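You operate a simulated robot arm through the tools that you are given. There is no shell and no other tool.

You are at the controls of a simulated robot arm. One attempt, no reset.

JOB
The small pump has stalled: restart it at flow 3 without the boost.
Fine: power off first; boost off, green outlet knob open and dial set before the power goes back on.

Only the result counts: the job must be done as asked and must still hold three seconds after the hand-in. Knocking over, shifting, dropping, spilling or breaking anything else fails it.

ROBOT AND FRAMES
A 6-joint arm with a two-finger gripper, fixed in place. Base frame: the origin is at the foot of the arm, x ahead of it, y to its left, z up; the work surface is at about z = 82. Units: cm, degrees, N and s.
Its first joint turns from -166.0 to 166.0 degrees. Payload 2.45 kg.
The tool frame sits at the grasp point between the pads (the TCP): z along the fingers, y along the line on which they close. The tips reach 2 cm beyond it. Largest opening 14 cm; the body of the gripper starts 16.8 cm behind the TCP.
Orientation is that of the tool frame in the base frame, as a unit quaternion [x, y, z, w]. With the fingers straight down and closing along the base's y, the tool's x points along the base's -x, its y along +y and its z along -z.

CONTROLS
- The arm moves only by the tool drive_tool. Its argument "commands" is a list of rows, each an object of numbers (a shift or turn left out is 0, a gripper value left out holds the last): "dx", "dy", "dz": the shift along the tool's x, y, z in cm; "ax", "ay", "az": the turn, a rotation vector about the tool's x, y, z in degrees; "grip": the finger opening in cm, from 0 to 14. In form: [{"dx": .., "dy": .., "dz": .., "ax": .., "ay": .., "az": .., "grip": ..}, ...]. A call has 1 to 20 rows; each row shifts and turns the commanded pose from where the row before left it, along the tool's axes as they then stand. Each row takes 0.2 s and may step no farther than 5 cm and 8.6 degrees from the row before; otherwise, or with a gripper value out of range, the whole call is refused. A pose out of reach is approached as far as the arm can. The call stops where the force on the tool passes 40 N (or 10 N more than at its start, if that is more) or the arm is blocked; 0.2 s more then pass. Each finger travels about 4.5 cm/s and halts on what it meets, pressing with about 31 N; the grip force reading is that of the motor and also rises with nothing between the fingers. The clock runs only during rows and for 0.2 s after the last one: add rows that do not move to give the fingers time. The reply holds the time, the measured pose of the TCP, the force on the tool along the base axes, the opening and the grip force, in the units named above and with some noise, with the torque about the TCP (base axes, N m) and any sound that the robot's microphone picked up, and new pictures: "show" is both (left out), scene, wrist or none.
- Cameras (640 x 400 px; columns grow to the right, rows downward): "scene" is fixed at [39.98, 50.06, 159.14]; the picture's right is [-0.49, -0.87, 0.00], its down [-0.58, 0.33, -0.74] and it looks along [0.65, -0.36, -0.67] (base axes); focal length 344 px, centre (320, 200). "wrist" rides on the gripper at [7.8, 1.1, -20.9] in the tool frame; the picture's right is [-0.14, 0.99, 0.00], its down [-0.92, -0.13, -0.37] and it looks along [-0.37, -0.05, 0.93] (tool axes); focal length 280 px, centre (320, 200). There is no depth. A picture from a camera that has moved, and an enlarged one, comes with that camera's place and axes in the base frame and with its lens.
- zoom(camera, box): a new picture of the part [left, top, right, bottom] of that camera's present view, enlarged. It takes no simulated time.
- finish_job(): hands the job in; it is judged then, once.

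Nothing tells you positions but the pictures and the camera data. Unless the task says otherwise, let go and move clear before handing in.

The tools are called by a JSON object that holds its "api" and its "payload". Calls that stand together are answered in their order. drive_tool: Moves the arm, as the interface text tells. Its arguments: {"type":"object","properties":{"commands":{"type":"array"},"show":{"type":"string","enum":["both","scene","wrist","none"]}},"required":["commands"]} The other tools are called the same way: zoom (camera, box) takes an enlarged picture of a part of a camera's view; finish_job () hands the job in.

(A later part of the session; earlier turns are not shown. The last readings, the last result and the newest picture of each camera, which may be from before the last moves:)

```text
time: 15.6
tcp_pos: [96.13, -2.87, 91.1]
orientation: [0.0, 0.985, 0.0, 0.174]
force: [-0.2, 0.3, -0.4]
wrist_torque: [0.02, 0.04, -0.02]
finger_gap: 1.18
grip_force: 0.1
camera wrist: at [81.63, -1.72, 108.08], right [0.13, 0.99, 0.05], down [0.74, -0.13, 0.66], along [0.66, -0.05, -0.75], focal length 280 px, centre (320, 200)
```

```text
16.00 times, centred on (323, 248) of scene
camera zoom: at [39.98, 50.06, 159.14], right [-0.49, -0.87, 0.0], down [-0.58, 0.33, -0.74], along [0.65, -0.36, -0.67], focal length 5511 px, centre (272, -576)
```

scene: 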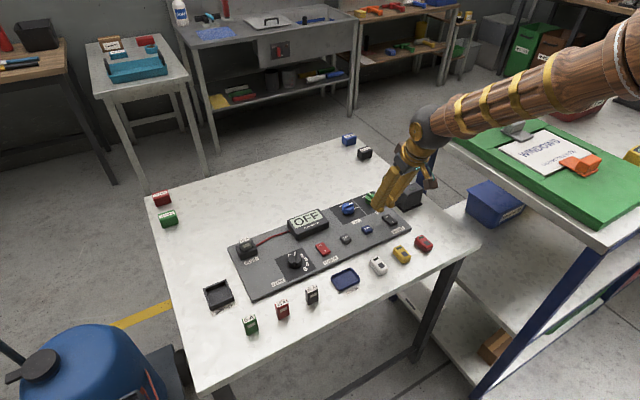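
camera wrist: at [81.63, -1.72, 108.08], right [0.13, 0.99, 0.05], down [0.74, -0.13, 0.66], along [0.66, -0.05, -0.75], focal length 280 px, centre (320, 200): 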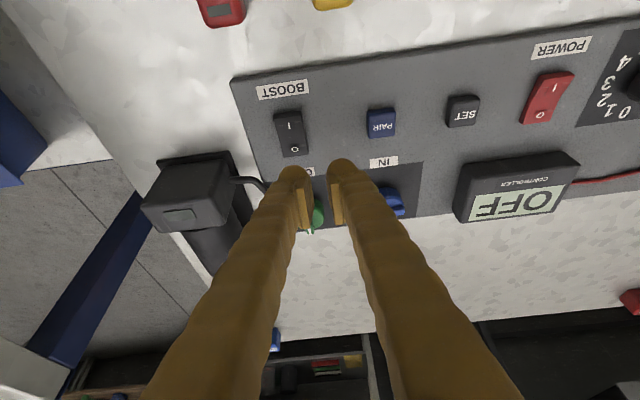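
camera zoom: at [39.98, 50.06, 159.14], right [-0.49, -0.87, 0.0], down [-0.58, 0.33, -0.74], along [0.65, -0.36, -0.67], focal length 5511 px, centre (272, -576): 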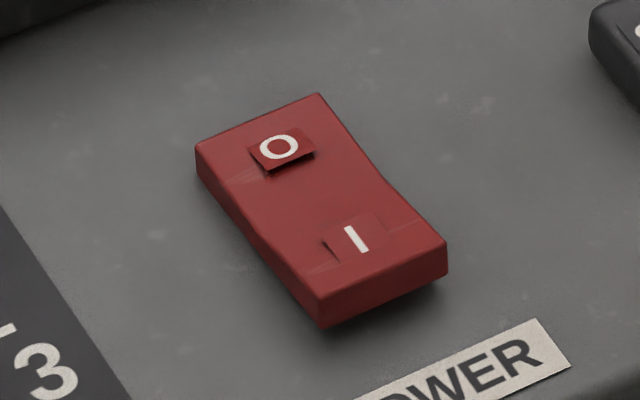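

Both rockers now have the O end down, so power and boost are off. For the green knob I'll slide sideways to get an unobstructed close view of it and the hose.

{"api": "drive_tool", "payload": {"commands": [{"dy": 4.5}, {"dy": 4.5}, {}], "show": "wrist"}}

{"api": "zoom", "payload": {"camera": "wrist", "box": [130, 130, 290, 250]}}

{"api": "zoom", "payload": {"camera": "scene", "box": [345, 180, 405, 220]}}

```text
time: 16.4
tcp_pos: [96.38, 6.29, 90.96]
orientation: [0.0, 0.985, 0.0, 0.173]
force: [0.3, 0.5, 0.0]
wrist_torque: [0.02, -0.04, 0.02]
finger_gap: 1.23
grip_force: 0.1
camera wrist: at [81.77, 7.31, 107.95], right [0.13, 0.99, 0.05], down [0.74, -0.13, 0.66], along [0.66, -0.05, -0.75], focal length 280 px, centre (320, 200)
```

wrist: 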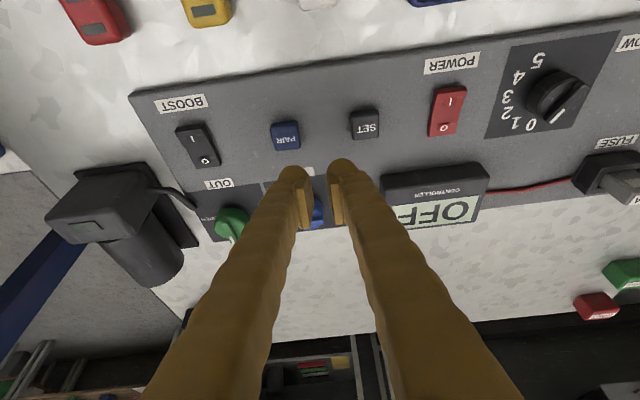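

```text
3.33 times, centred on (210, 190) of wrist
camera zoom: at [81.77, 7.31, 107.95], right [0.13, 0.99, 0.05], down [0.74, -0.13, 0.66], along [0.66, -0.05, -0.75], focal length 935 px, centre (687, 233)
```

zoom: 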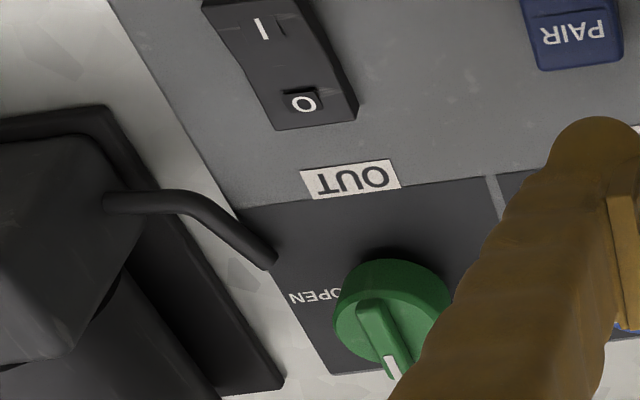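

```text
10.00 times, centred on (375, 200) of scene
camera zoom: at [39.98, 50.06, 159.14], right [-0.49, -0.87, 0.0], down [-0.58, 0.33, -0.74], along [0.65, -0.36, -0.67], focal length 3444 px, centre (-230, 200)
```

zoom: 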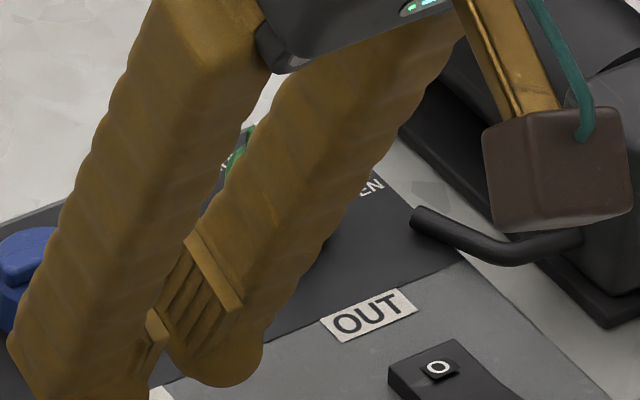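

The finger still hides part of the knob. I'm shifting a bit further for a full view.

{"api": "drive_tool", "payload": {"commands": [{"dy": 4.5}, {}], "show": "wrist"}}

{"api": "zoom", "payload": {"camera": "wrist", "box": [100, 170, 220, 260]}}

{"api": "zoom", "payload": {"camera": "scene", "box": [355, 185, 395, 213]}}

```text
time: 17.0
tcp_pos: [96.47, 10.64, 91.13]
orientation: [0.001, 0.985, -0.001, 0.173]
force: [0.2, -0.7, -0.9]
wrist_torque: [0.02, 0.02, 0.01]
finger_gap: 1.19
grip_force: 0.1
camera wrist: at [81.92, 11.8, 108.03], right [0.13, 0.99, 0.05], down [0.74, -0.13, 0.66], along [0.66, -0.05, -0.75], focal length 280 px, centre (320, 200)
```

wrist: 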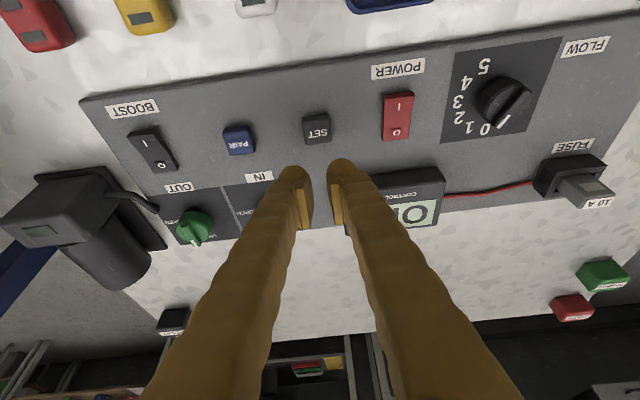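

```text
4.44 times, centred on (160, 215) of wrist
camera zoom: at [81.92, 11.8, 108.03], right [0.13, 0.99, 0.05], down [0.74, -0.13, 0.66], along [0.66, -0.05, -0.75], focal length 1246 px, centre (1031, 133)
```

zoom: 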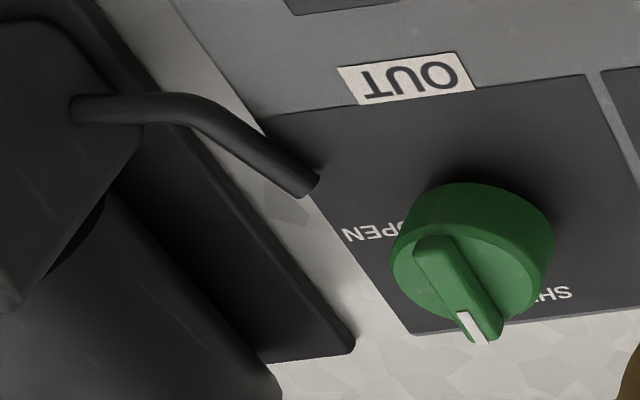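

```text
14.29 times, centred on (375, 199) of scene
camera zoom: at [39.98, 50.06, 159.14], right [-0.49, -0.87, 0.0], down [-0.58, 0.33, -0.74], along [0.65, -0.36, -0.67], focal length 4921 px, centre (-466, 214)
```

zoom: 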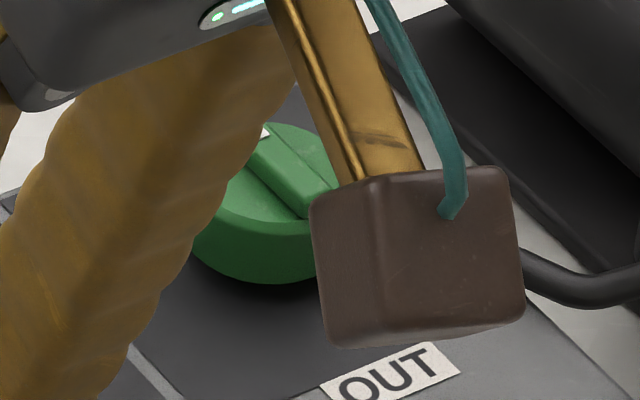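

I now have the knob centred near (104.5, −5.0), ridge top about z 85.4, with white pointer at +x (SHUT) and tail toward the robot. My plan is to straddle the tail with the two fingertips and sweep it toward +y, turning the pointer clockwise to OPEN. I'm moving to hover above it first.

{"api": "drive_tool", "payload": {"commands": [{"dx": -1.51, "dy": -3.91, "dz": 0.55}, {"dx": -1.51, "dy": -3.91, "dz": 0.55}, {"dx": -1.51, "dy": -3.91, "dz": 0.55}, {"dx": -1.51, "dy": -3.91, "dz": 0.55}, {}, {}]}}

{"api": "zoom", "payload": {"camera": "wrist", "box": [240, 90, 400, 220]}}

{"api": "zoom", "payload": {"camera": "scene", "box": [340, 160, 430, 230]}}

```text
time: 18.4
tcp_pos: [102.98, -4.9, 91.11]
orientation: [0.0, 0.985, 0.0, 0.173]
force: [-0.1, -0.2, -0.3]
wrist_torque: [0.01, 0.0, 0.0]
finger_gap: 1.2
grip_force: 0.1
camera wrist: at [88.48, -3.71, 108.13], right [0.13, 0.99, 0.05], down [0.74, -0.13, 0.66], along [0.66, -0.05, -0.75], focal length 280 px, centre (320, 200)
```

scene: 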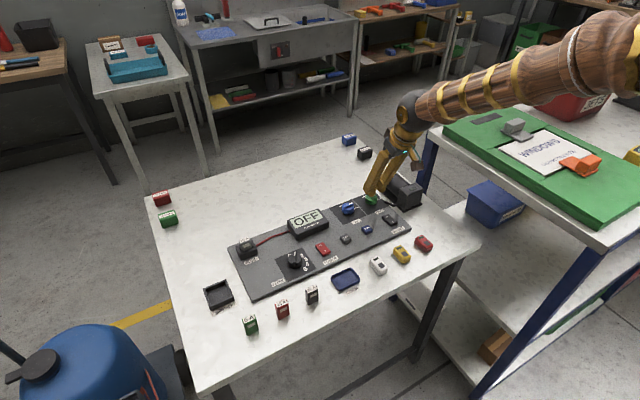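
wrist: 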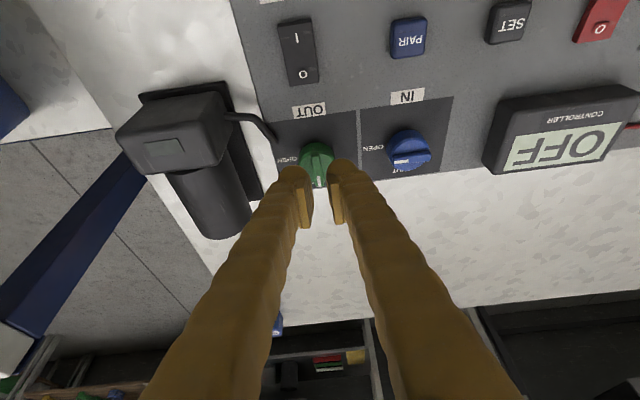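

```text
3.08 times, centred on (320, 155) of wrist
camera zoom: at [88.48, -3.71, 108.13], right [0.13, 0.99, 0.05], down [0.74, -0.13, 0.66], along [0.66, -0.05, -0.75], focal length 863 px, centre (320, 338)
```

zoom: 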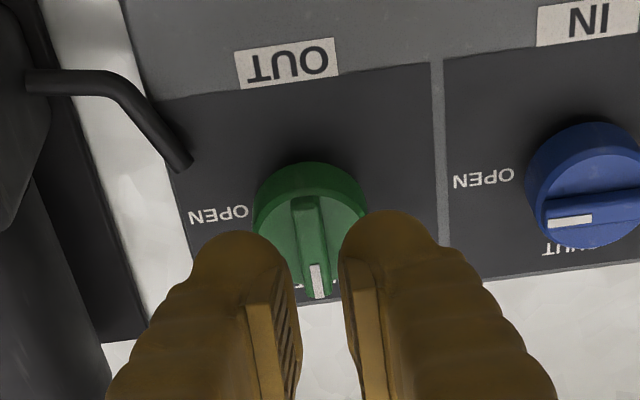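

```text
5.71 times, centred on (385, 195) of scene
camera zoom: at [39.98, 50.06, 159.14], right [-0.49, -0.87, 0.0], down [-0.58, 0.33, -0.74], along [0.65, -0.36, -0.67], focal length 1968 px, centre (-51, 229)
```

zoom: 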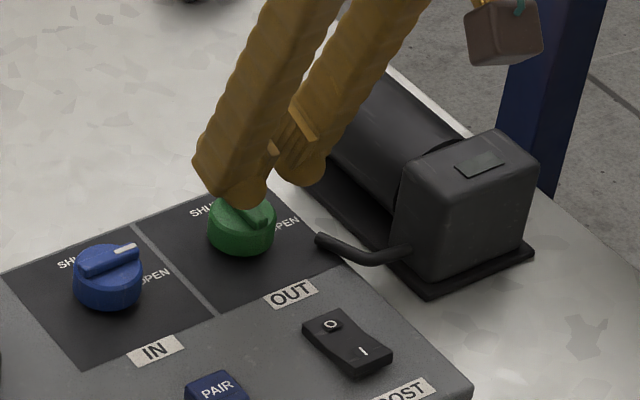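

The fork of fingertips is centred on the green ridge (knob centre about (104.55, −5.03)). I'm lowering the tips to just above the knob cap, either side of the ridge tail.

{"api": "drive_tool", "payload": {"commands": [{"dx": 0.5, "dy": -0.043, "dz": 1.29}, {"dx": 0.5, "dy": -0.043, "dz": 1.29}, {"dx": 0.3, "dy": -0.043, "dz": 0.77}, {"dx": 0.2, "dz": 0.52}, {}]}}

{"api": "zoom", "payload": {"camera": "wrist", "box": [240, 90, 400, 220]}}

{"api": "zoom", "payload": {"camera": "scene", "box": [345, 180, 405, 220]}}

```text
time: 19.4
tcp_pos: [102.86, -4.9, 87.6]
orientation: [0.0, 0.984, 0.001, 0.178]
force: [-6.0, -0.2, 8.0]
wrist_torque: [-0.1, 0.14, -0.09]
finger_gap: 1.22
grip_force: 0.0
stopped in row 5: the force on the tool passed its limit at 50 N (the readings are from after the stop); the commanded pose is now the measured one
camera wrist: at [88.21, -3.83, 104.49], right [0.13, 0.99, 0.05], down [0.74, -0.13, 0.67], along [0.67, -0.05, -0.74], focal length 280 px, centre (320, 200)
```

scene: 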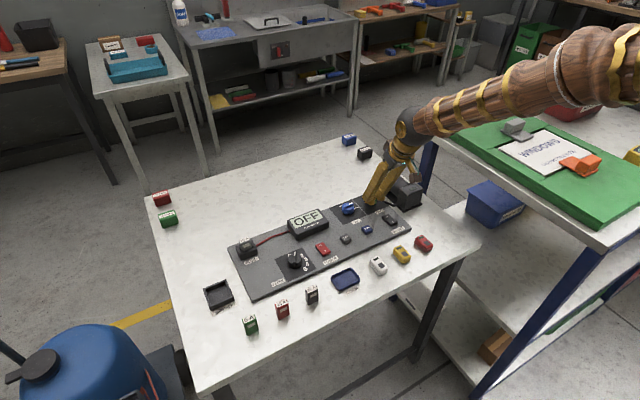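
wrist: 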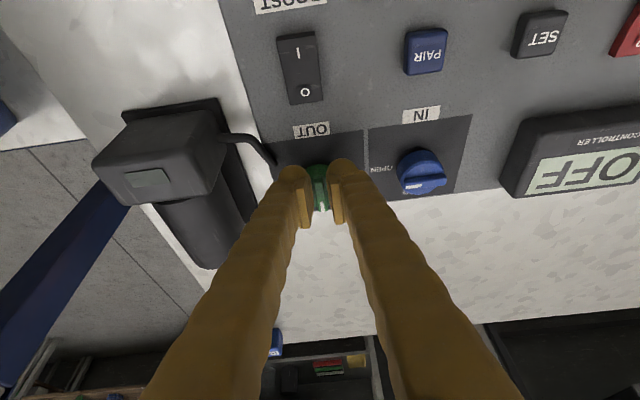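

```text
3.08 times, centred on (320, 155) of wrist
camera zoom: at [88.21, -3.83, 104.49], right [0.13, 0.99, 0.05], down [0.74, -0.13, 0.67], along [0.67, -0.05, -0.74], focal length 863 px, centre (320, 338)
```

zoom: 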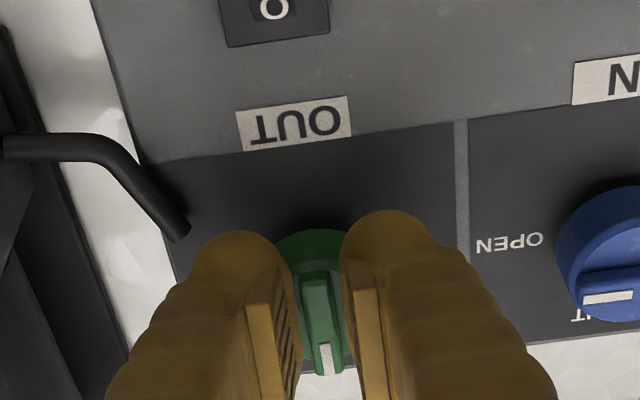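

```text
10.00 times, centred on (375, 200) of scene
camera zoom: at [39.98, 50.06, 159.14], right [-0.49, -0.87, 0.0], down [-0.58, 0.33, -0.74], along [0.65, -0.36, -0.67], focal length 3444 px, centre (-230, 200)
```

zoom: 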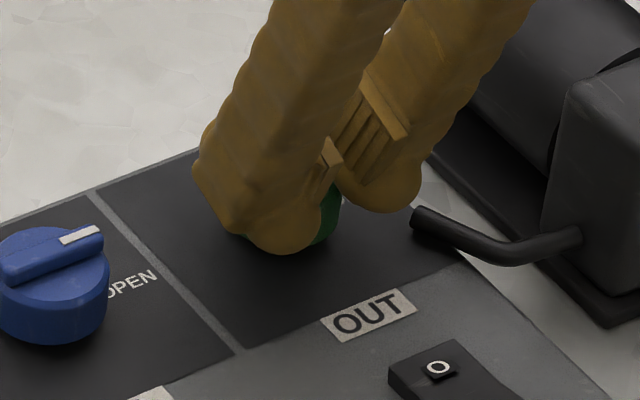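

The tips touched the knob cap earlier than I estimated, so the cap is higher (around z 85.6) and the ridge still stands between the tips. I'll raise 0.2 cm and begin the sweep of the ridge tail toward +y.

{"api": "drive_tool", "payload": {"commands": [{"dx": -0.07, "dz": -0.187}, {"dx": -0.066, "dy": 0.56, "dz": 0.025}, {"dx": 0.281, "dy": 0.41, "dz": -0.105}, {"dx": 0.169, "dy": 0.47, "dz": -0.063}, {}]}}

{"api": "zoom", "payload": {"camera": "wrist", "box": [240, 90, 400, 220]}}

{"api": "zoom", "payload": {"camera": "scene", "box": [345, 180, 405, 220]}}

```text
time: 20.6
tcp_pos: [102.54, -3.63, 87.77]
orientation: [0.001, 0.984, 0.001, 0.177]
force: [0.4, -17.3, 12.6]
wrist_torque: [-0.41, -0.03, -0.28]
finger_gap: 2.32
grip_force: 8.7
camera wrist: at [87.9, -2.44, 104.68], right [0.13, 0.99, 0.05], down [0.73, -0.13, 0.67], along [0.67, -0.05, -0.74], focal length 280 px, centre (320, 200)
```

scene: 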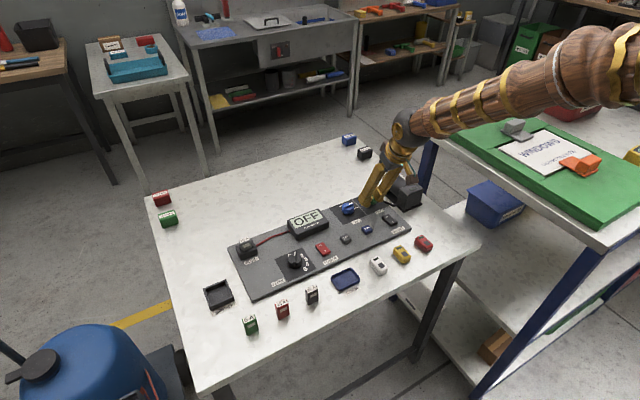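
wrist: 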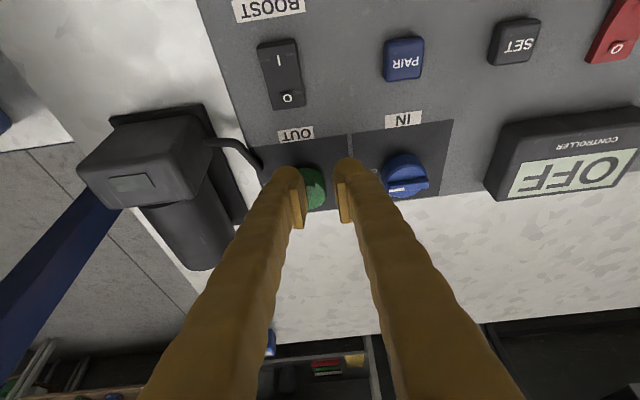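

```text
3.08 times, centred on (320, 155) of wrist
camera zoom: at [87.9, -2.44, 104.68], right [0.13, 0.99, 0.05], down [0.73, -0.13, 0.67], along [0.67, -0.05, -0.74], focal length 863 px, centre (320, 338)
```

zoom: 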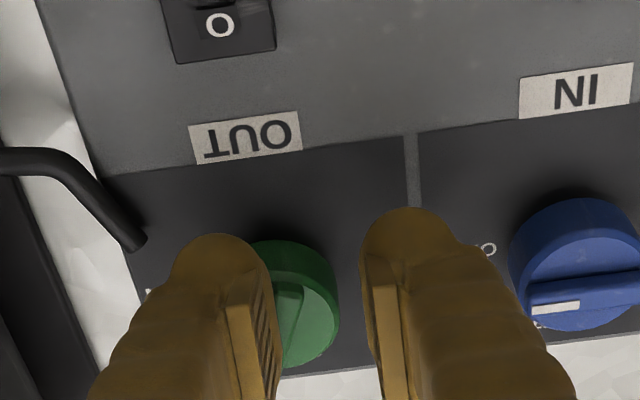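

```text
10.00 times, centred on (375, 200) of scene
camera zoom: at [39.98, 50.06, 159.14], right [-0.49, -0.87, 0.0], down [-0.58, 0.33, -0.74], along [0.65, -0.36, -0.67], focal length 3444 px, centre (-230, 200)
```

zoom: 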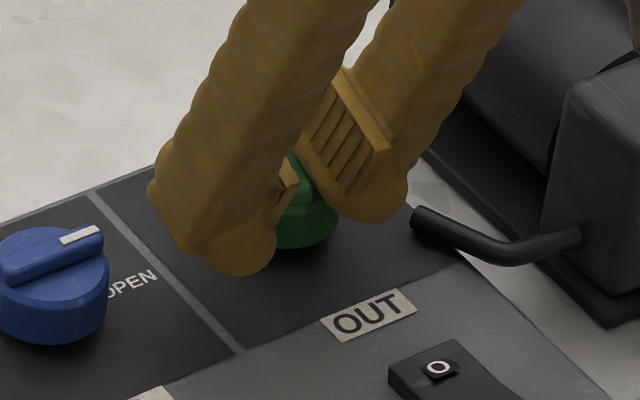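

The fingers were pushed open by the reaction instead of turning the knob. I'll zoom in to see whether the ridge moved at all.

{"api": "zoom", "payload": {"camera": "wrist", "box": [285, 150, 345, 220]}}

{"api": "zoom", "payload": {"camera": "scene", "box": [360, 188, 390, 210]}}

```text
5.71 times, centred on (315, 185) of wrist
camera zoom: at [87.9, -2.44, 104.68], right [0.13, 0.99, 0.05], down [0.73, -0.13, 0.67], along [0.67, -0.05, -0.74], focal length 1602 px, centre (349, 286)
```

zoom: 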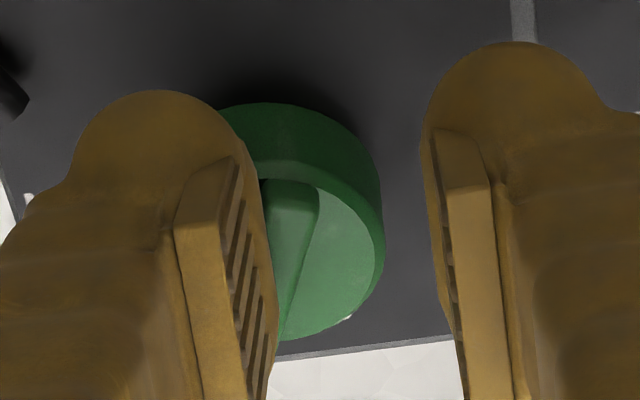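

```text
16.00 times, centred on (375, 199) of scene
camera zoom: at [39.98, 50.06, 159.14], right [-0.49, -0.87, 0.0], down [-0.58, 0.33, -0.74], along [0.65, -0.36, -0.67], focal length 5511 px, centre (-560, 216)
```

zoom: 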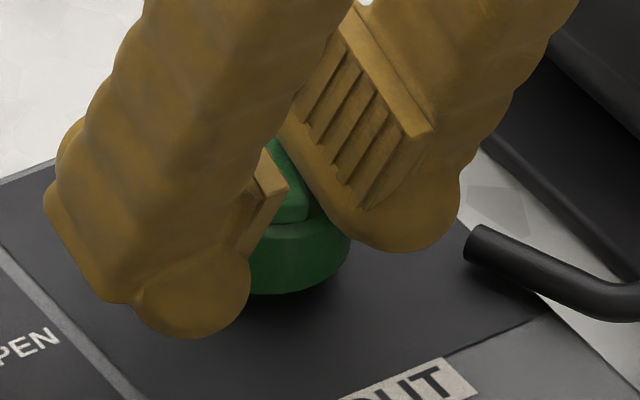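

The ridge has actually begun to rotate: the pointer is about 15–20° toward OPEN. Closing the fingers adds force to push the tail further, so I'll command the grip closed and watch.

{"api": "drive_tool", "payload": {"commands": [{"grip": 0.6}, {"grip": 0.0}, {}, {}], "show": "none"}}

{"api": "zoom", "payload": {"camera": "wrist", "box": [270, 140, 370, 220]}}

{"api": "zoom", "payload": {"camera": "scene", "box": [355, 183, 395, 211]}}

```text
time: 21.3
tcp_pos: [102.69, -3.99, 88.07]
orientation: [0.002, 0.984, -0.002, 0.178]
force: [-12.1, -27.4, 30.1]
wrist_torque: [-0.54, 0.39, -0.63]
finger_gap: 0.0
grip_force: 18.6
stopped in row 3: the force on the tool passed its limit at 44 N (the readings are from after the stop); the commanded pose is now the measured one
```

```text
5.00 times, centred on (320, 180) of wrist
camera zoom: at [87.89, -2.76, 104.95], right [0.13, 0.99, 0.05], down [0.73, -0.13, 0.67], along [0.67, -0.05, -0.74], focal length 1402 px, centre (320, 300)
```

zoom: 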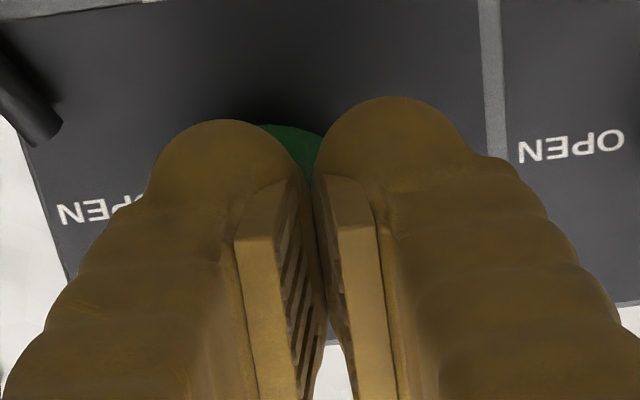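

```text
14.29 times, centred on (375, 197) of scene
camera zoom: at [39.98, 50.06, 159.14], right [-0.49, -0.87, 0.0], down [-0.58, 0.33, -0.74], along [0.65, -0.36, -0.67], focal length 4921 px, centre (-466, 243)
```

zoom: 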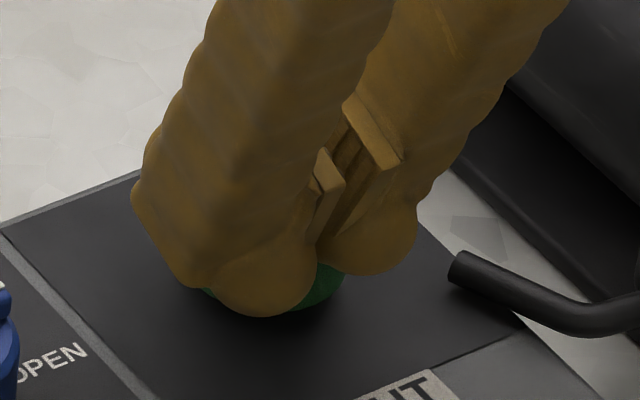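

The wedging pushed the arm up to about 30 N, so pinching the ridge isn't clean. I'm lifting off and moving aside to see where the knob now points.

{"api": "drive_tool", "payload": {"commands": [{"dx": -0.35, "dz": -0.94}, {"dx": -1.05, "dz": -2.8}, {"dx": 2.0, "dy": 4.0}, {"dx": 2.0, "dy": 4.0}, {"dx": 2.0, "dy": 4.0}, {}], "show": "wrist"}}

{"api": "zoom", "payload": {"camera": "wrist", "box": [100, 170, 220, 260]}}

{"api": "zoom", "payload": {"camera": "scene", "box": [355, 183, 395, 211]}}

```text
time: 22.7
tcp_pos: [97.09, 8.37, 89.8]
orientation: [0.0, 0.984, -0.001, 0.176]
force: [0.6, -0.4, 0.2]
wrist_torque: [0.01, 0.03, -0.02]
finger_gap: 0.01
grip_force: 29.4
camera wrist: at [82.46, 9.55, 106.62], right [0.13, 0.99, 0.05], down [0.74, -0.13, 0.67], along [0.67, -0.05, -0.74], focal length 280 px, centre (320, 200)
```

wrist: 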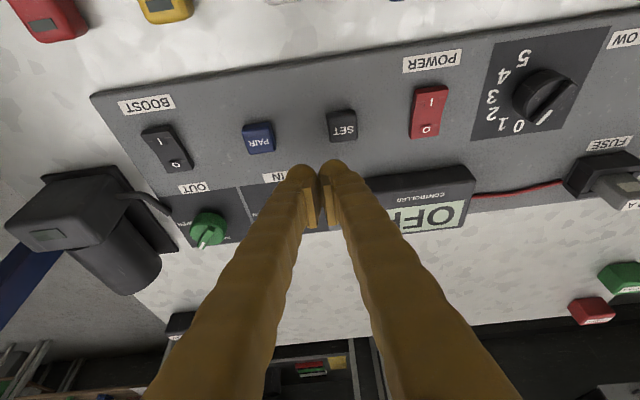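

```text
4.44 times, centred on (160, 215) of wrist
camera zoom: at [82.46, 9.55, 106.62], right [0.13, 0.99, 0.05], down [0.74, -0.13, 0.67], along [0.67, -0.05, -0.74], focal length 1246 px, centre (1031, 133)
```

zoom: 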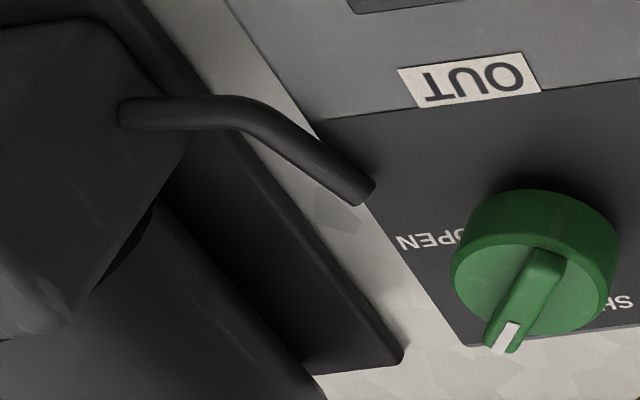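

```text
14.29 times, centred on (375, 197) of scene
camera zoom: at [39.98, 50.06, 159.14], right [-0.49, -0.87, 0.0], down [-0.58, 0.33, -0.74], along [0.65, -0.36, -0.67], focal length 4921 px, centre (-466, 243)
```

zoom: 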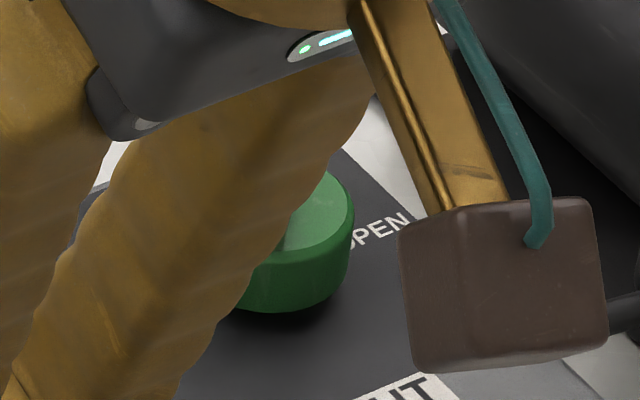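

The pointer has swung to about −37°, so it's roughly 40% of the way to OPEN and the pushing approach works. I'll come back with closed fingers behind the ridge tail and push it on, with more of the push along +x this time.

{"api": "drive_tool", "payload": {"commands": [{"dx": -1.717, "dy": -4.137, "dz": 0.21, "grip": 0}, {"dx": -1.717, "dy": -4.137, "dz": 0.21}, {"dx": -1.717, "dy": -4.137, "dz": 0.21}, {}, {"dx": 0.564, "dz": 1.525}, {"dx": 0.4, "dz": 1.08}, {}]}}

{"api": "zoom", "payload": {"camera": "wrist", "box": [270, 120, 370, 220]}}

{"api": "zoom", "payload": {"camera": "scene", "box": [350, 178, 400, 213]}}

```text
time: 24.3
tcp_pos: [101.99, -4.26, 88.26]
orientation: [0.001, 0.984, -0.002, 0.176]
force: [-0.1, 0.6, 1.1]
wrist_torque: [-0.02, -0.02, 0.02]
finger_gap: 0.0
grip_force: 28.9
camera wrist: at [87.42, -3.03, 105.14], right [0.13, 0.99, 0.05], down [0.74, -0.13, 0.67], along [0.67, -0.05, -0.74], focal length 280 px, centre (320, 200)
```

scene: 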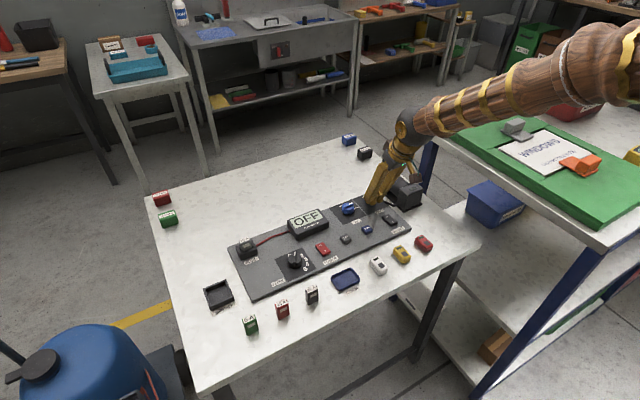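
wrist: 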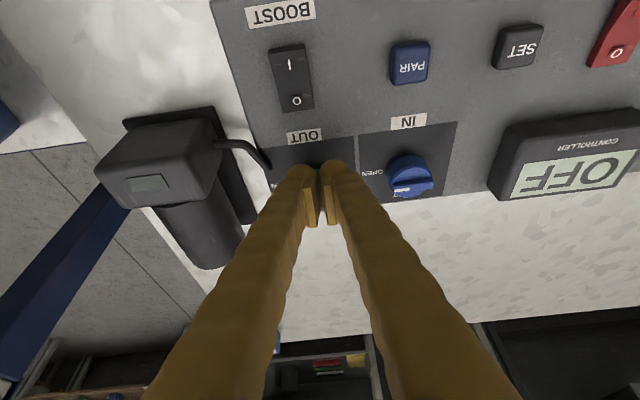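

```text
4.00 times, centred on (320, 170) of wrist
camera zoom: at [87.42, -3.03, 105.14], right [0.13, 0.99, 0.05], down [0.74, -0.13, 0.67], along [0.67, -0.05, -0.74], focal length 1122 px, centre (320, 320)
```

zoom: 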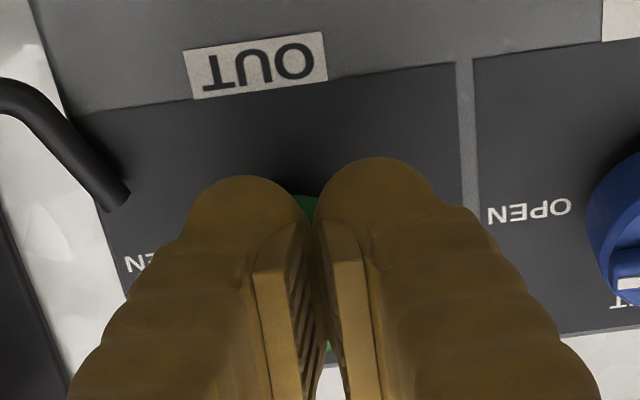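

```text
11.43 times, centred on (375, 196) of scene
camera zoom: at [39.98, 50.06, 159.14], right [-0.49, -0.87, 0.0], down [-0.58, 0.33, -0.74], along [0.65, -0.36, -0.67], focal length 3937 px, centre (-309, 251)
```

zoom: 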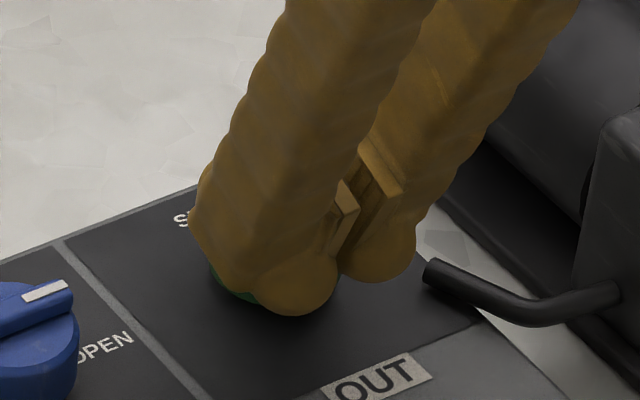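

No contact yet and the fingertips are behind the tail. I'm lowering the last half centimetre and pushing along the arc in steps.

{"api": "drive_tool", "payload": {"commands": [{"dx": 0.174, "dz": 0.469}, {"dx": -0.164, "dy": 0.36, "dz": 0.06}, {"dx": -0.164, "dy": 0.37, "dz": 0.06}, {"dx": -0.075, "dy": 0.5, "dz": 0.028}], "show": "none"}}

{"api": "zoom", "payload": {"camera": "wrist", "box": [270, 120, 370, 220]}}

{"api": "zoom", "payload": {"camera": "scene", "box": [350, 178, 400, 213]}}

```text
time: 25.1
tcp_pos: [102.19, -3.98, 87.92]
orientation: [0.002, 0.984, -0.001, 0.177]
force: [-5.3, -1.1, 8.9]
wrist_torque: [-0.07, 0.03, -0.03]
finger_gap: 0.01
grip_force: 29.5
stopped in row 3: the force on the tool passed its limit at 44 N (the readings are from after the stop); the commanded pose is now the measured one
```

```text
4.00 times, centred on (320, 170) of wrist
camera zoom: at [87.63, -2.68, 104.78], right [0.13, 0.99, 0.05], down [0.73, -0.13, 0.67], along [0.67, -0.05, -0.74], focal length 1122 px, centre (320, 320)
```

zoom: 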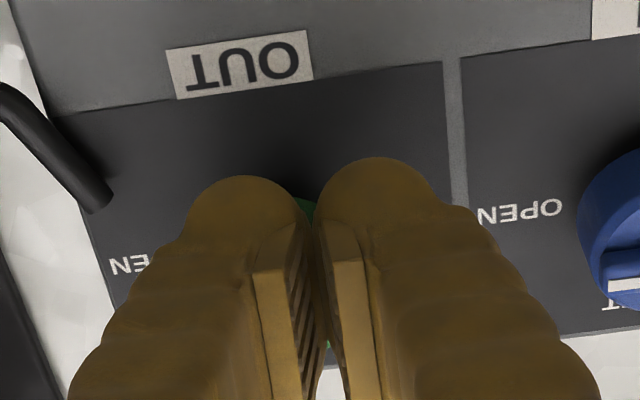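

```text
11.43 times, centred on (375, 196) of scene
camera zoom: at [39.98, 50.06, 159.14], right [-0.49, -0.87, 0.0], down [-0.58, 0.33, -0.74], along [0.65, -0.36, -0.67], focal length 3937 px, centre (-309, 251)
```

zoom: 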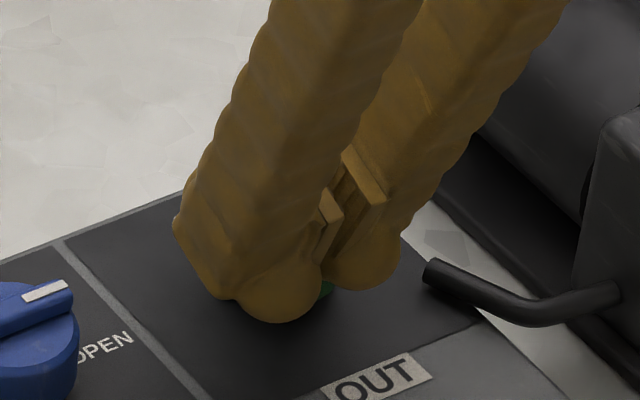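

The closed fingertips jam on the cap, so I'll switch to gripping the knob body with the pads and turning about the vertical. I'm lifting, opening to 5.2, centring over the knob and yawing the tool +40° so the fingers stay clear of the hose.

{"api": "drive_tool", "payload": {"commands": [{"dx": -0.35, "dz": -0.94}, {"dx": -1.0, "dz": -2.7}, {"dx": -1.09, "dy": -0.51, "dz": 0.4, "grip": 5.2}, {"dx": -1.08, "dy": -0.51, "dz": 0.4}, {"ax": -2.776, "az": -7.504}, {"ax": -2.776, "az": -7.504}, {"ax": -2.776, "az": -7.504}, {"ax": -2.776, "az": -7.504}, {"ax": -2.776, "az": -7.504}, {}, {}]}}

{"api": "zoom", "payload": {"camera": "wrist", "box": [220, 80, 420, 220]}}

{"api": "zoom", "payload": {"camera": "scene", "box": [340, 160, 430, 225]}}

```text
time: 27.5
tcp_pos: [104.56, -4.87, 91.8]
orientation: [-0.335, 0.926, 0.059, 0.166]
force: [0.1, -0.2, -0.3]
wrist_torque: [-0.01, 0.0, 0.0]
finger_gap: 5.22
grip_force: 0.1
camera wrist: at [92.62, -13.34, 108.67], right [-0.54, 0.84, 0.05], down [0.65, 0.37, 0.67], along [0.54, 0.39, -0.74], focal length 280 px, centre (320, 200)
```

scene: 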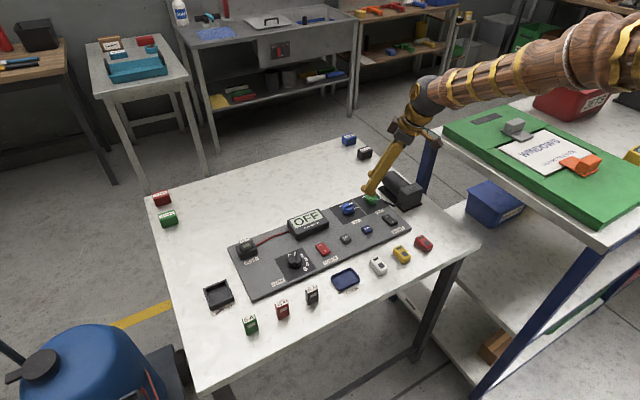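
wrist: 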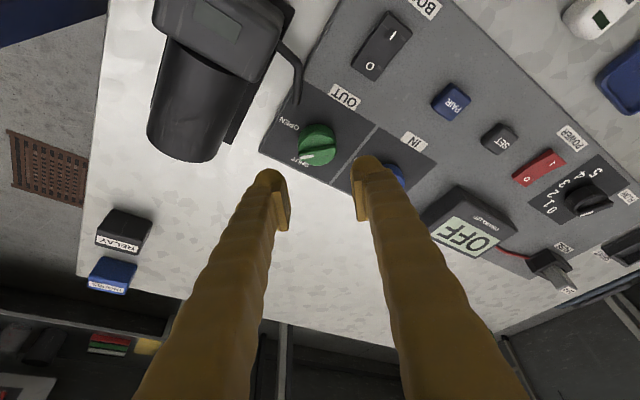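

```text
2.86 times, centred on (320, 150) of wrist
camera zoom: at [92.62, -13.34, 108.67], right [-0.54, 0.84, 0.05], down [0.65, 0.37, 0.67], along [0.54, 0.39, -0.74], focal length 801 px, centre (320, 343)
```

zoom: 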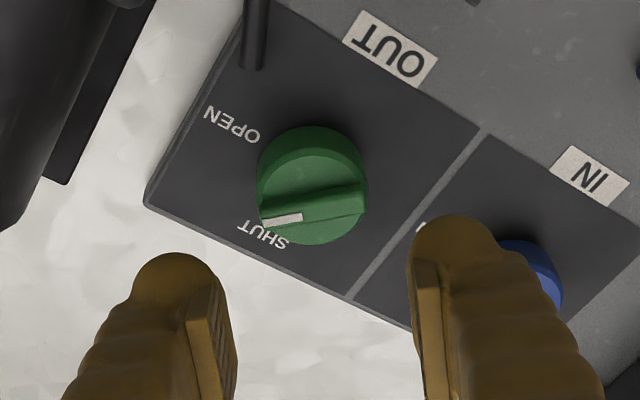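

```text
6.15 times, centred on (385, 192) of scene
camera zoom: at [39.98, 50.06, 159.14], right [-0.49, -0.87, 0.0], down [-0.58, 0.33, -0.74], along [0.65, -0.36, -0.67], focal length 2120 px, centre (-80, 246)
```

zoom: 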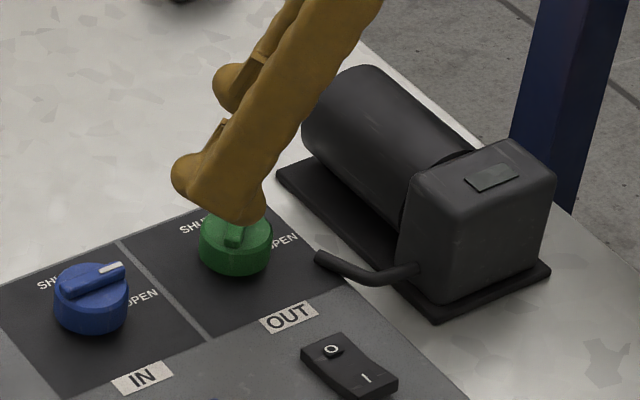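

The tool is yawed +40° directly over the knob, and the pointer is now at about −47°. I'm descending so the pads straddle the knob body.

{"api": "drive_tool", "payload": {"commands": [{"dx": 0.694, "dz": 1.876}, {"dx": 0.694, "dz": 1.876}, {"dx": 0.26, "dz": 0.703}, {}]}}

{"api": "zoom", "payload": {"camera": "wrist", "box": [220, 80, 420, 220]}}

{"api": "zoom", "payload": {"camera": "scene", "box": [350, 178, 400, 213]}}

```text
time: 28.5
tcp_pos: [104.62, -4.93, 86.93]
orientation: [-0.335, 0.926, 0.059, 0.166]
force: [-0.8, -0.1, 0.1]
wrist_torque: [0.02, -0.01, 0.0]
finger_gap: 5.17
grip_force: 0.1
camera wrist: at [92.72, -13.4, 103.84], right [-0.53, 0.84, 0.05], down [0.65, 0.37, 0.67], along [0.55, 0.39, -0.74], focal length 280 px, centre (320, 200)
```

scene: 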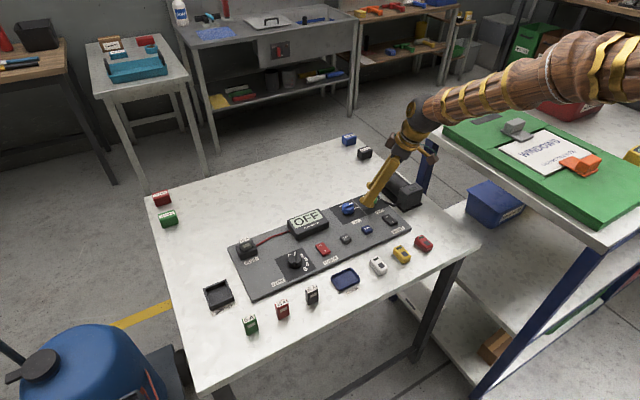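
wrist: 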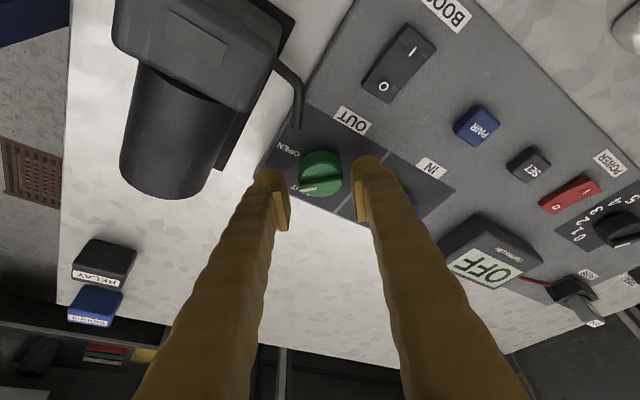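

```text
2.86 times, centred on (320, 150) of wrist
camera zoom: at [92.72, -13.4, 103.84], right [-0.53, 0.84, 0.05], down [0.65, 0.37, 0.67], along [0.55, 0.39, -0.74], focal length 801 px, centre (320, 343)
```

zoom: 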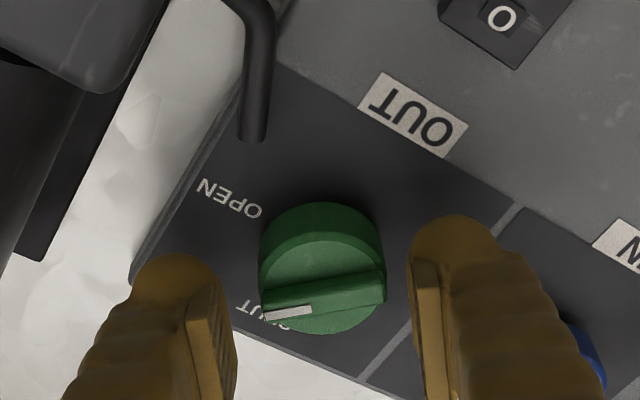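

```text
11.43 times, centred on (375, 196) of scene
camera zoom: at [39.98, 50.06, 159.14], right [-0.49, -0.87, 0.0], down [-0.58, 0.33, -0.74], along [0.65, -0.36, -0.67], focal length 3937 px, centre (-309, 251)
```

zoom: 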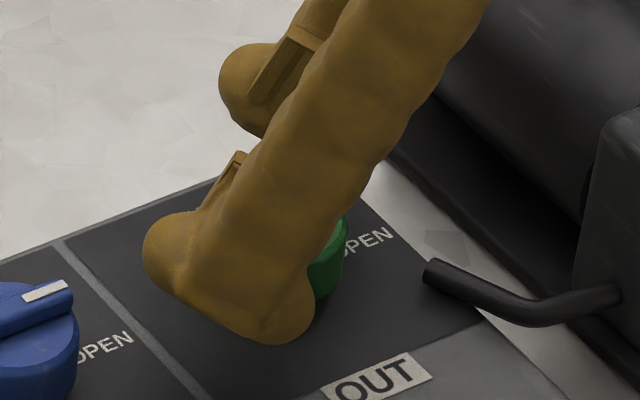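

The knob is centred between the pads with no contact. I'm lowering the last 0.9 cm in small steps.

{"api": "drive_tool", "payload": {"commands": [{"dx": 0.104, "dz": 0.281}, {"dx": 0.104, "dz": 0.281}, {"dx": 0.087, "dz": 0.235}, {}], "show": "none"}}

{"api": "zoom", "payload": {"camera": "wrist", "box": [220, 80, 420, 220]}}

{"api": "zoom", "payload": {"camera": "scene", "box": [350, 178, 400, 213]}}

```text
time: 29.5
tcp_pos: [104.64, -4.89, 86.2]
orientation: [-0.335, 0.926, 0.06, 0.166]
force: [0.0, -0.6, -0.4]
wrist_torque: [-0.03, 0.0, -0.04]
finger_gap: 5.16
grip_force: 0.0
```

```text
2.86 times, centred on (320, 150) of wrist
camera zoom: at [92.68, -13.42, 103.02], right [-0.53, 0.84, 0.05], down [0.65, 0.37, 0.67], along [0.55, 0.39, -0.74], focal length 801 px, centre (320, 343)
```

zoom: 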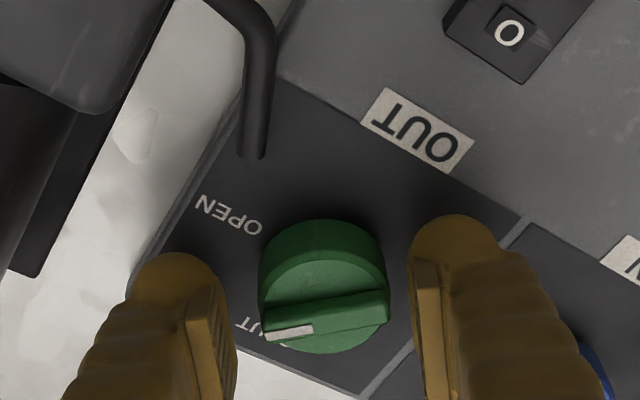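

```text
11.43 times, centred on (375, 196) of scene
camera zoom: at [39.98, 50.06, 159.14], right [-0.49, -0.87, 0.0], down [-0.58, 0.33, -0.74], along [0.65, -0.36, -0.67], focal length 3937 px, centre (-309, 251)
```

zoom: 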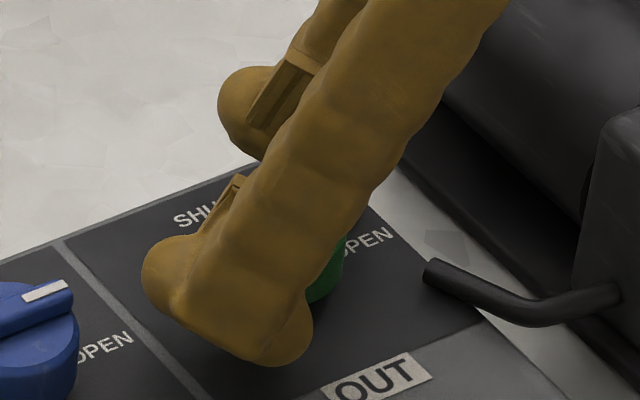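

Still no contact at TCP z 86.2, and the pads flank the knob body. I'll nudge 0.28 cm to centre on the knob axis and close the grip on it.

{"api": "drive_tool", "payload": {"commands": [{"dx": 0.28}, {"grip": 3.0}, {}, {}], "show": "none"}}

{"api": "zoom", "payload": {"camera": "wrist", "box": [220, 80, 420, 220]}}

```text
time: 30.5
tcp_pos: [104.45, -5.05, 86.16]
orientation: [-0.335, 0.925, 0.059, 0.167]
force: [-9.2, 11.4, 3.3]
wrist_torque: [0.19, 0.12, -0.04]
finger_gap: 4.01
grip_force: 7.2
```

```text
2.86 times, centred on (320, 150) of wrist
camera zoom: at [92.46, -13.57, 102.93], right [-0.53, 0.84, 0.05], down [0.65, 0.37, 0.67], along [0.54, 0.39, -0.74], focal length 801 px, centre (320, 343)
```

zoom: 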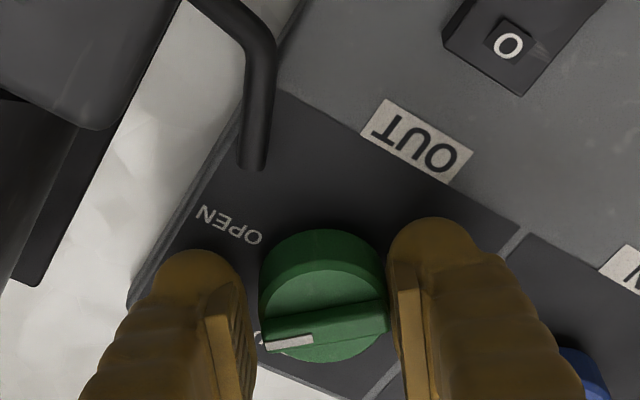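

Only the +y finger is touching, so the tool is a bit off-centre along the closing axis. I'm shifting 0.25 cm that way and then closing fully.

{"api": "drive_tool", "payload": {"commands": [{"dy": 0.13}, {"dy": 0.14}, {"grip": 2.0}, {"grip": 0.0}, {}, {}], "show": "none"}}

{"api": "zoom", "payload": {"camera": "wrist", "box": [220, 80, 420, 220]}}

```text
time: 31.9
tcp_pos: [104.32, -4.97, 86.05]
orientation: [-0.334, 0.926, 0.059, 0.167]
force: [29.6, -10.1, -6.4]
wrist_torque: [-0.06, -0.35, -0.04]
finger_gap: 3.65
grip_force: 45.1
```

```text
2.86 times, centred on (320, 150) of wrist
camera zoom: at [92.3, -13.43, 102.91], right [-0.53, 0.84, 0.04], down [0.65, 0.37, 0.67], along [0.55, 0.38, -0.74], focal length 801 px, centre (320, 343)
```

zoom: 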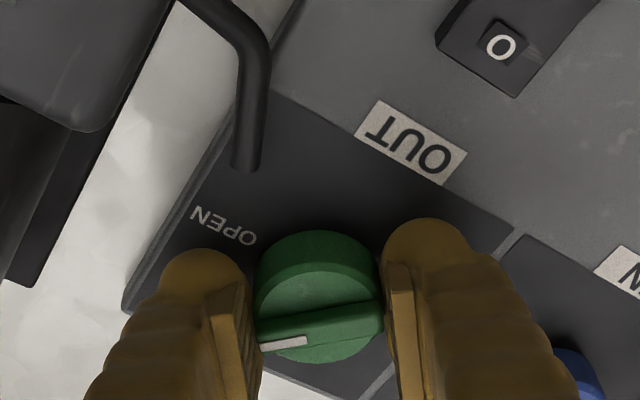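

The knob is gripped (gap 3.65). I'll relieve the side load slightly and then turn clockwise 30° about the vertical, staying clear of the hose.

{"api": "drive_tool", "payload": {"commands": [{"dx": -0.1, "dy": -0.16}, {}, {"ax": 1.735, "az": 4.69}, {"ax": 1.735, "az": 4.69}], "show": "none"}}

{"api": "zoom", "payload": {"camera": "wrist", "box": [220, 80, 420, 220]}}

```text
time: 32.9
tcp_pos: [104.36, -4.9, 86.11]
orientation: [-0.252, 0.952, 0.044, 0.171]
force: [-11.2, -21.6, -1.9]
wrist_torque: [-0.43, 0.64, 0.04]
finger_gap: 3.7
grip_force: 45.6
```

```text
2.86 times, centred on (320, 150) of wrist
camera zoom: at [91.15, -11.16, 102.94], right [-0.38, 0.92, 0.05], down [0.7, 0.25, 0.67], along [0.6, 0.28, -0.75], focal length 801 px, centre (320, 343)
```

zoom: 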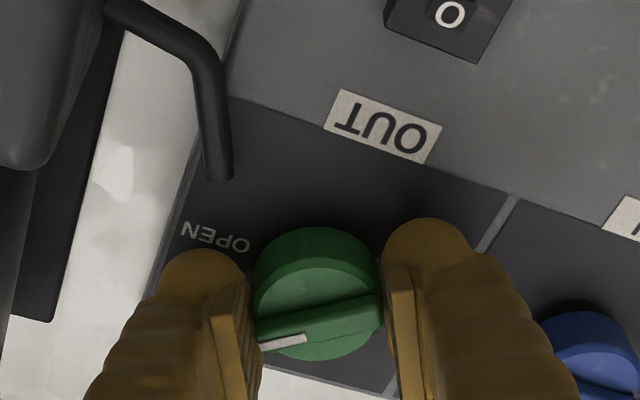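

The knob is turning with the gripper. I'm relieving the side load again and continuing the turn.

{"api": "drive_tool", "payload": {"commands": [{"dx": 0.13, "dy": -0.08}, {"ax": 1.735, "az": 4.69}, {"ax": 1.735, "az": 4.69}, {}], "show": "none"}}

{"api": "zoom", "payload": {"camera": "wrist", "box": [220, 80, 420, 220]}}

```text
time: 33.9
tcp_pos: [104.33, -5.02, 86.02]
orientation: [-0.17, 0.969, 0.03, 0.175]
force: [28.2, 7.5, -15.8]
wrist_torque: [0.0, -0.56, 0.01]
finger_gap: 3.65
grip_force: 44.7
```

```text
2.86 times, centred on (320, 150) of wrist
camera zoom: at [90.23, -8.81, 102.91], right [-0.21, 0.98, 0.05], down [0.73, 0.13, 0.67], along [0.65, 0.18, -0.74], focal length 801 px, centre (320, 343)
```

zoom: 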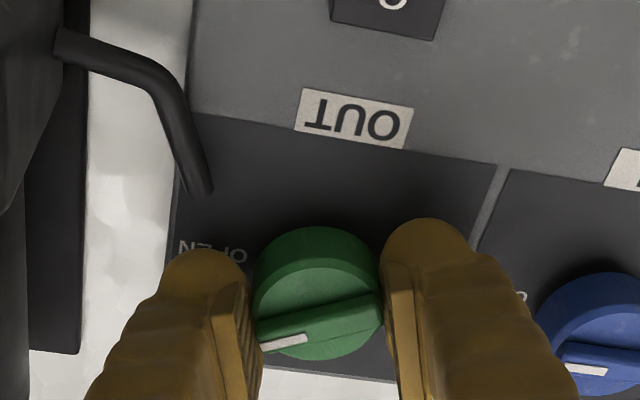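

The turn is following the gripper with a little slip, and the pointer is at about −58°. I'm correcting the side load and turning another 10°.

{"api": "drive_tool", "payload": {"commands": [{"dx": -0.07}, {"ax": 1.735, "az": 4.69}, {"ax": 1.735, "az": 4.69}, {}], "show": "none"}}

{"api": "zoom", "payload": {"camera": "wrist", "box": [220, 80, 420, 220]}}

{"api": "zoom", "payload": {"camera": "scene", "box": [350, 178, 400, 213]}}

```text
time: 34.9
tcp_pos: [104.32, -4.92, 86.1]
orientation: [-0.084, 0.981, 0.015, 0.176]
force: [6.9, 12.6, -9.1]
wrist_torque: [0.17, 0.01, -0.02]
finger_gap: 3.62
grip_force: 44.9
```

```text
2.86 times, centred on (320, 150) of wrist
camera zoom: at [89.78, -6.32, 102.94], right [-0.04, 1.0, 0.05], down [0.75, 0.0, 0.67], along [0.67, 0.06, -0.74], focal length 801 px, centre (320, 343)
```

zoom: 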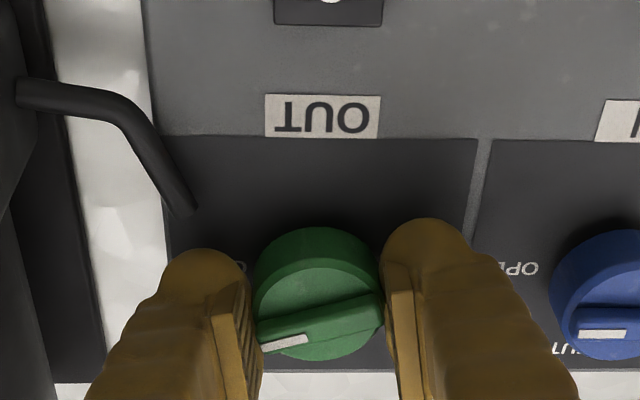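

```text
11.43 times, centred on (375, 196) of scene
camera zoom: at [39.98, 50.06, 159.14], right [-0.49, -0.87, 0.0], down [-0.58, 0.33, -0.74], along [0.65, -0.36, -0.67], focal length 3937 px, centre (-309, 251)
```

zoom: 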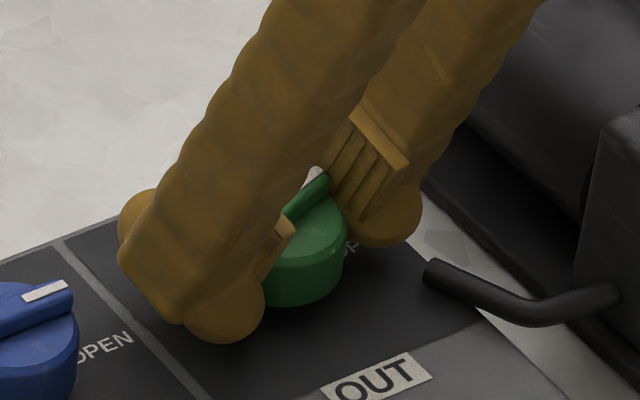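

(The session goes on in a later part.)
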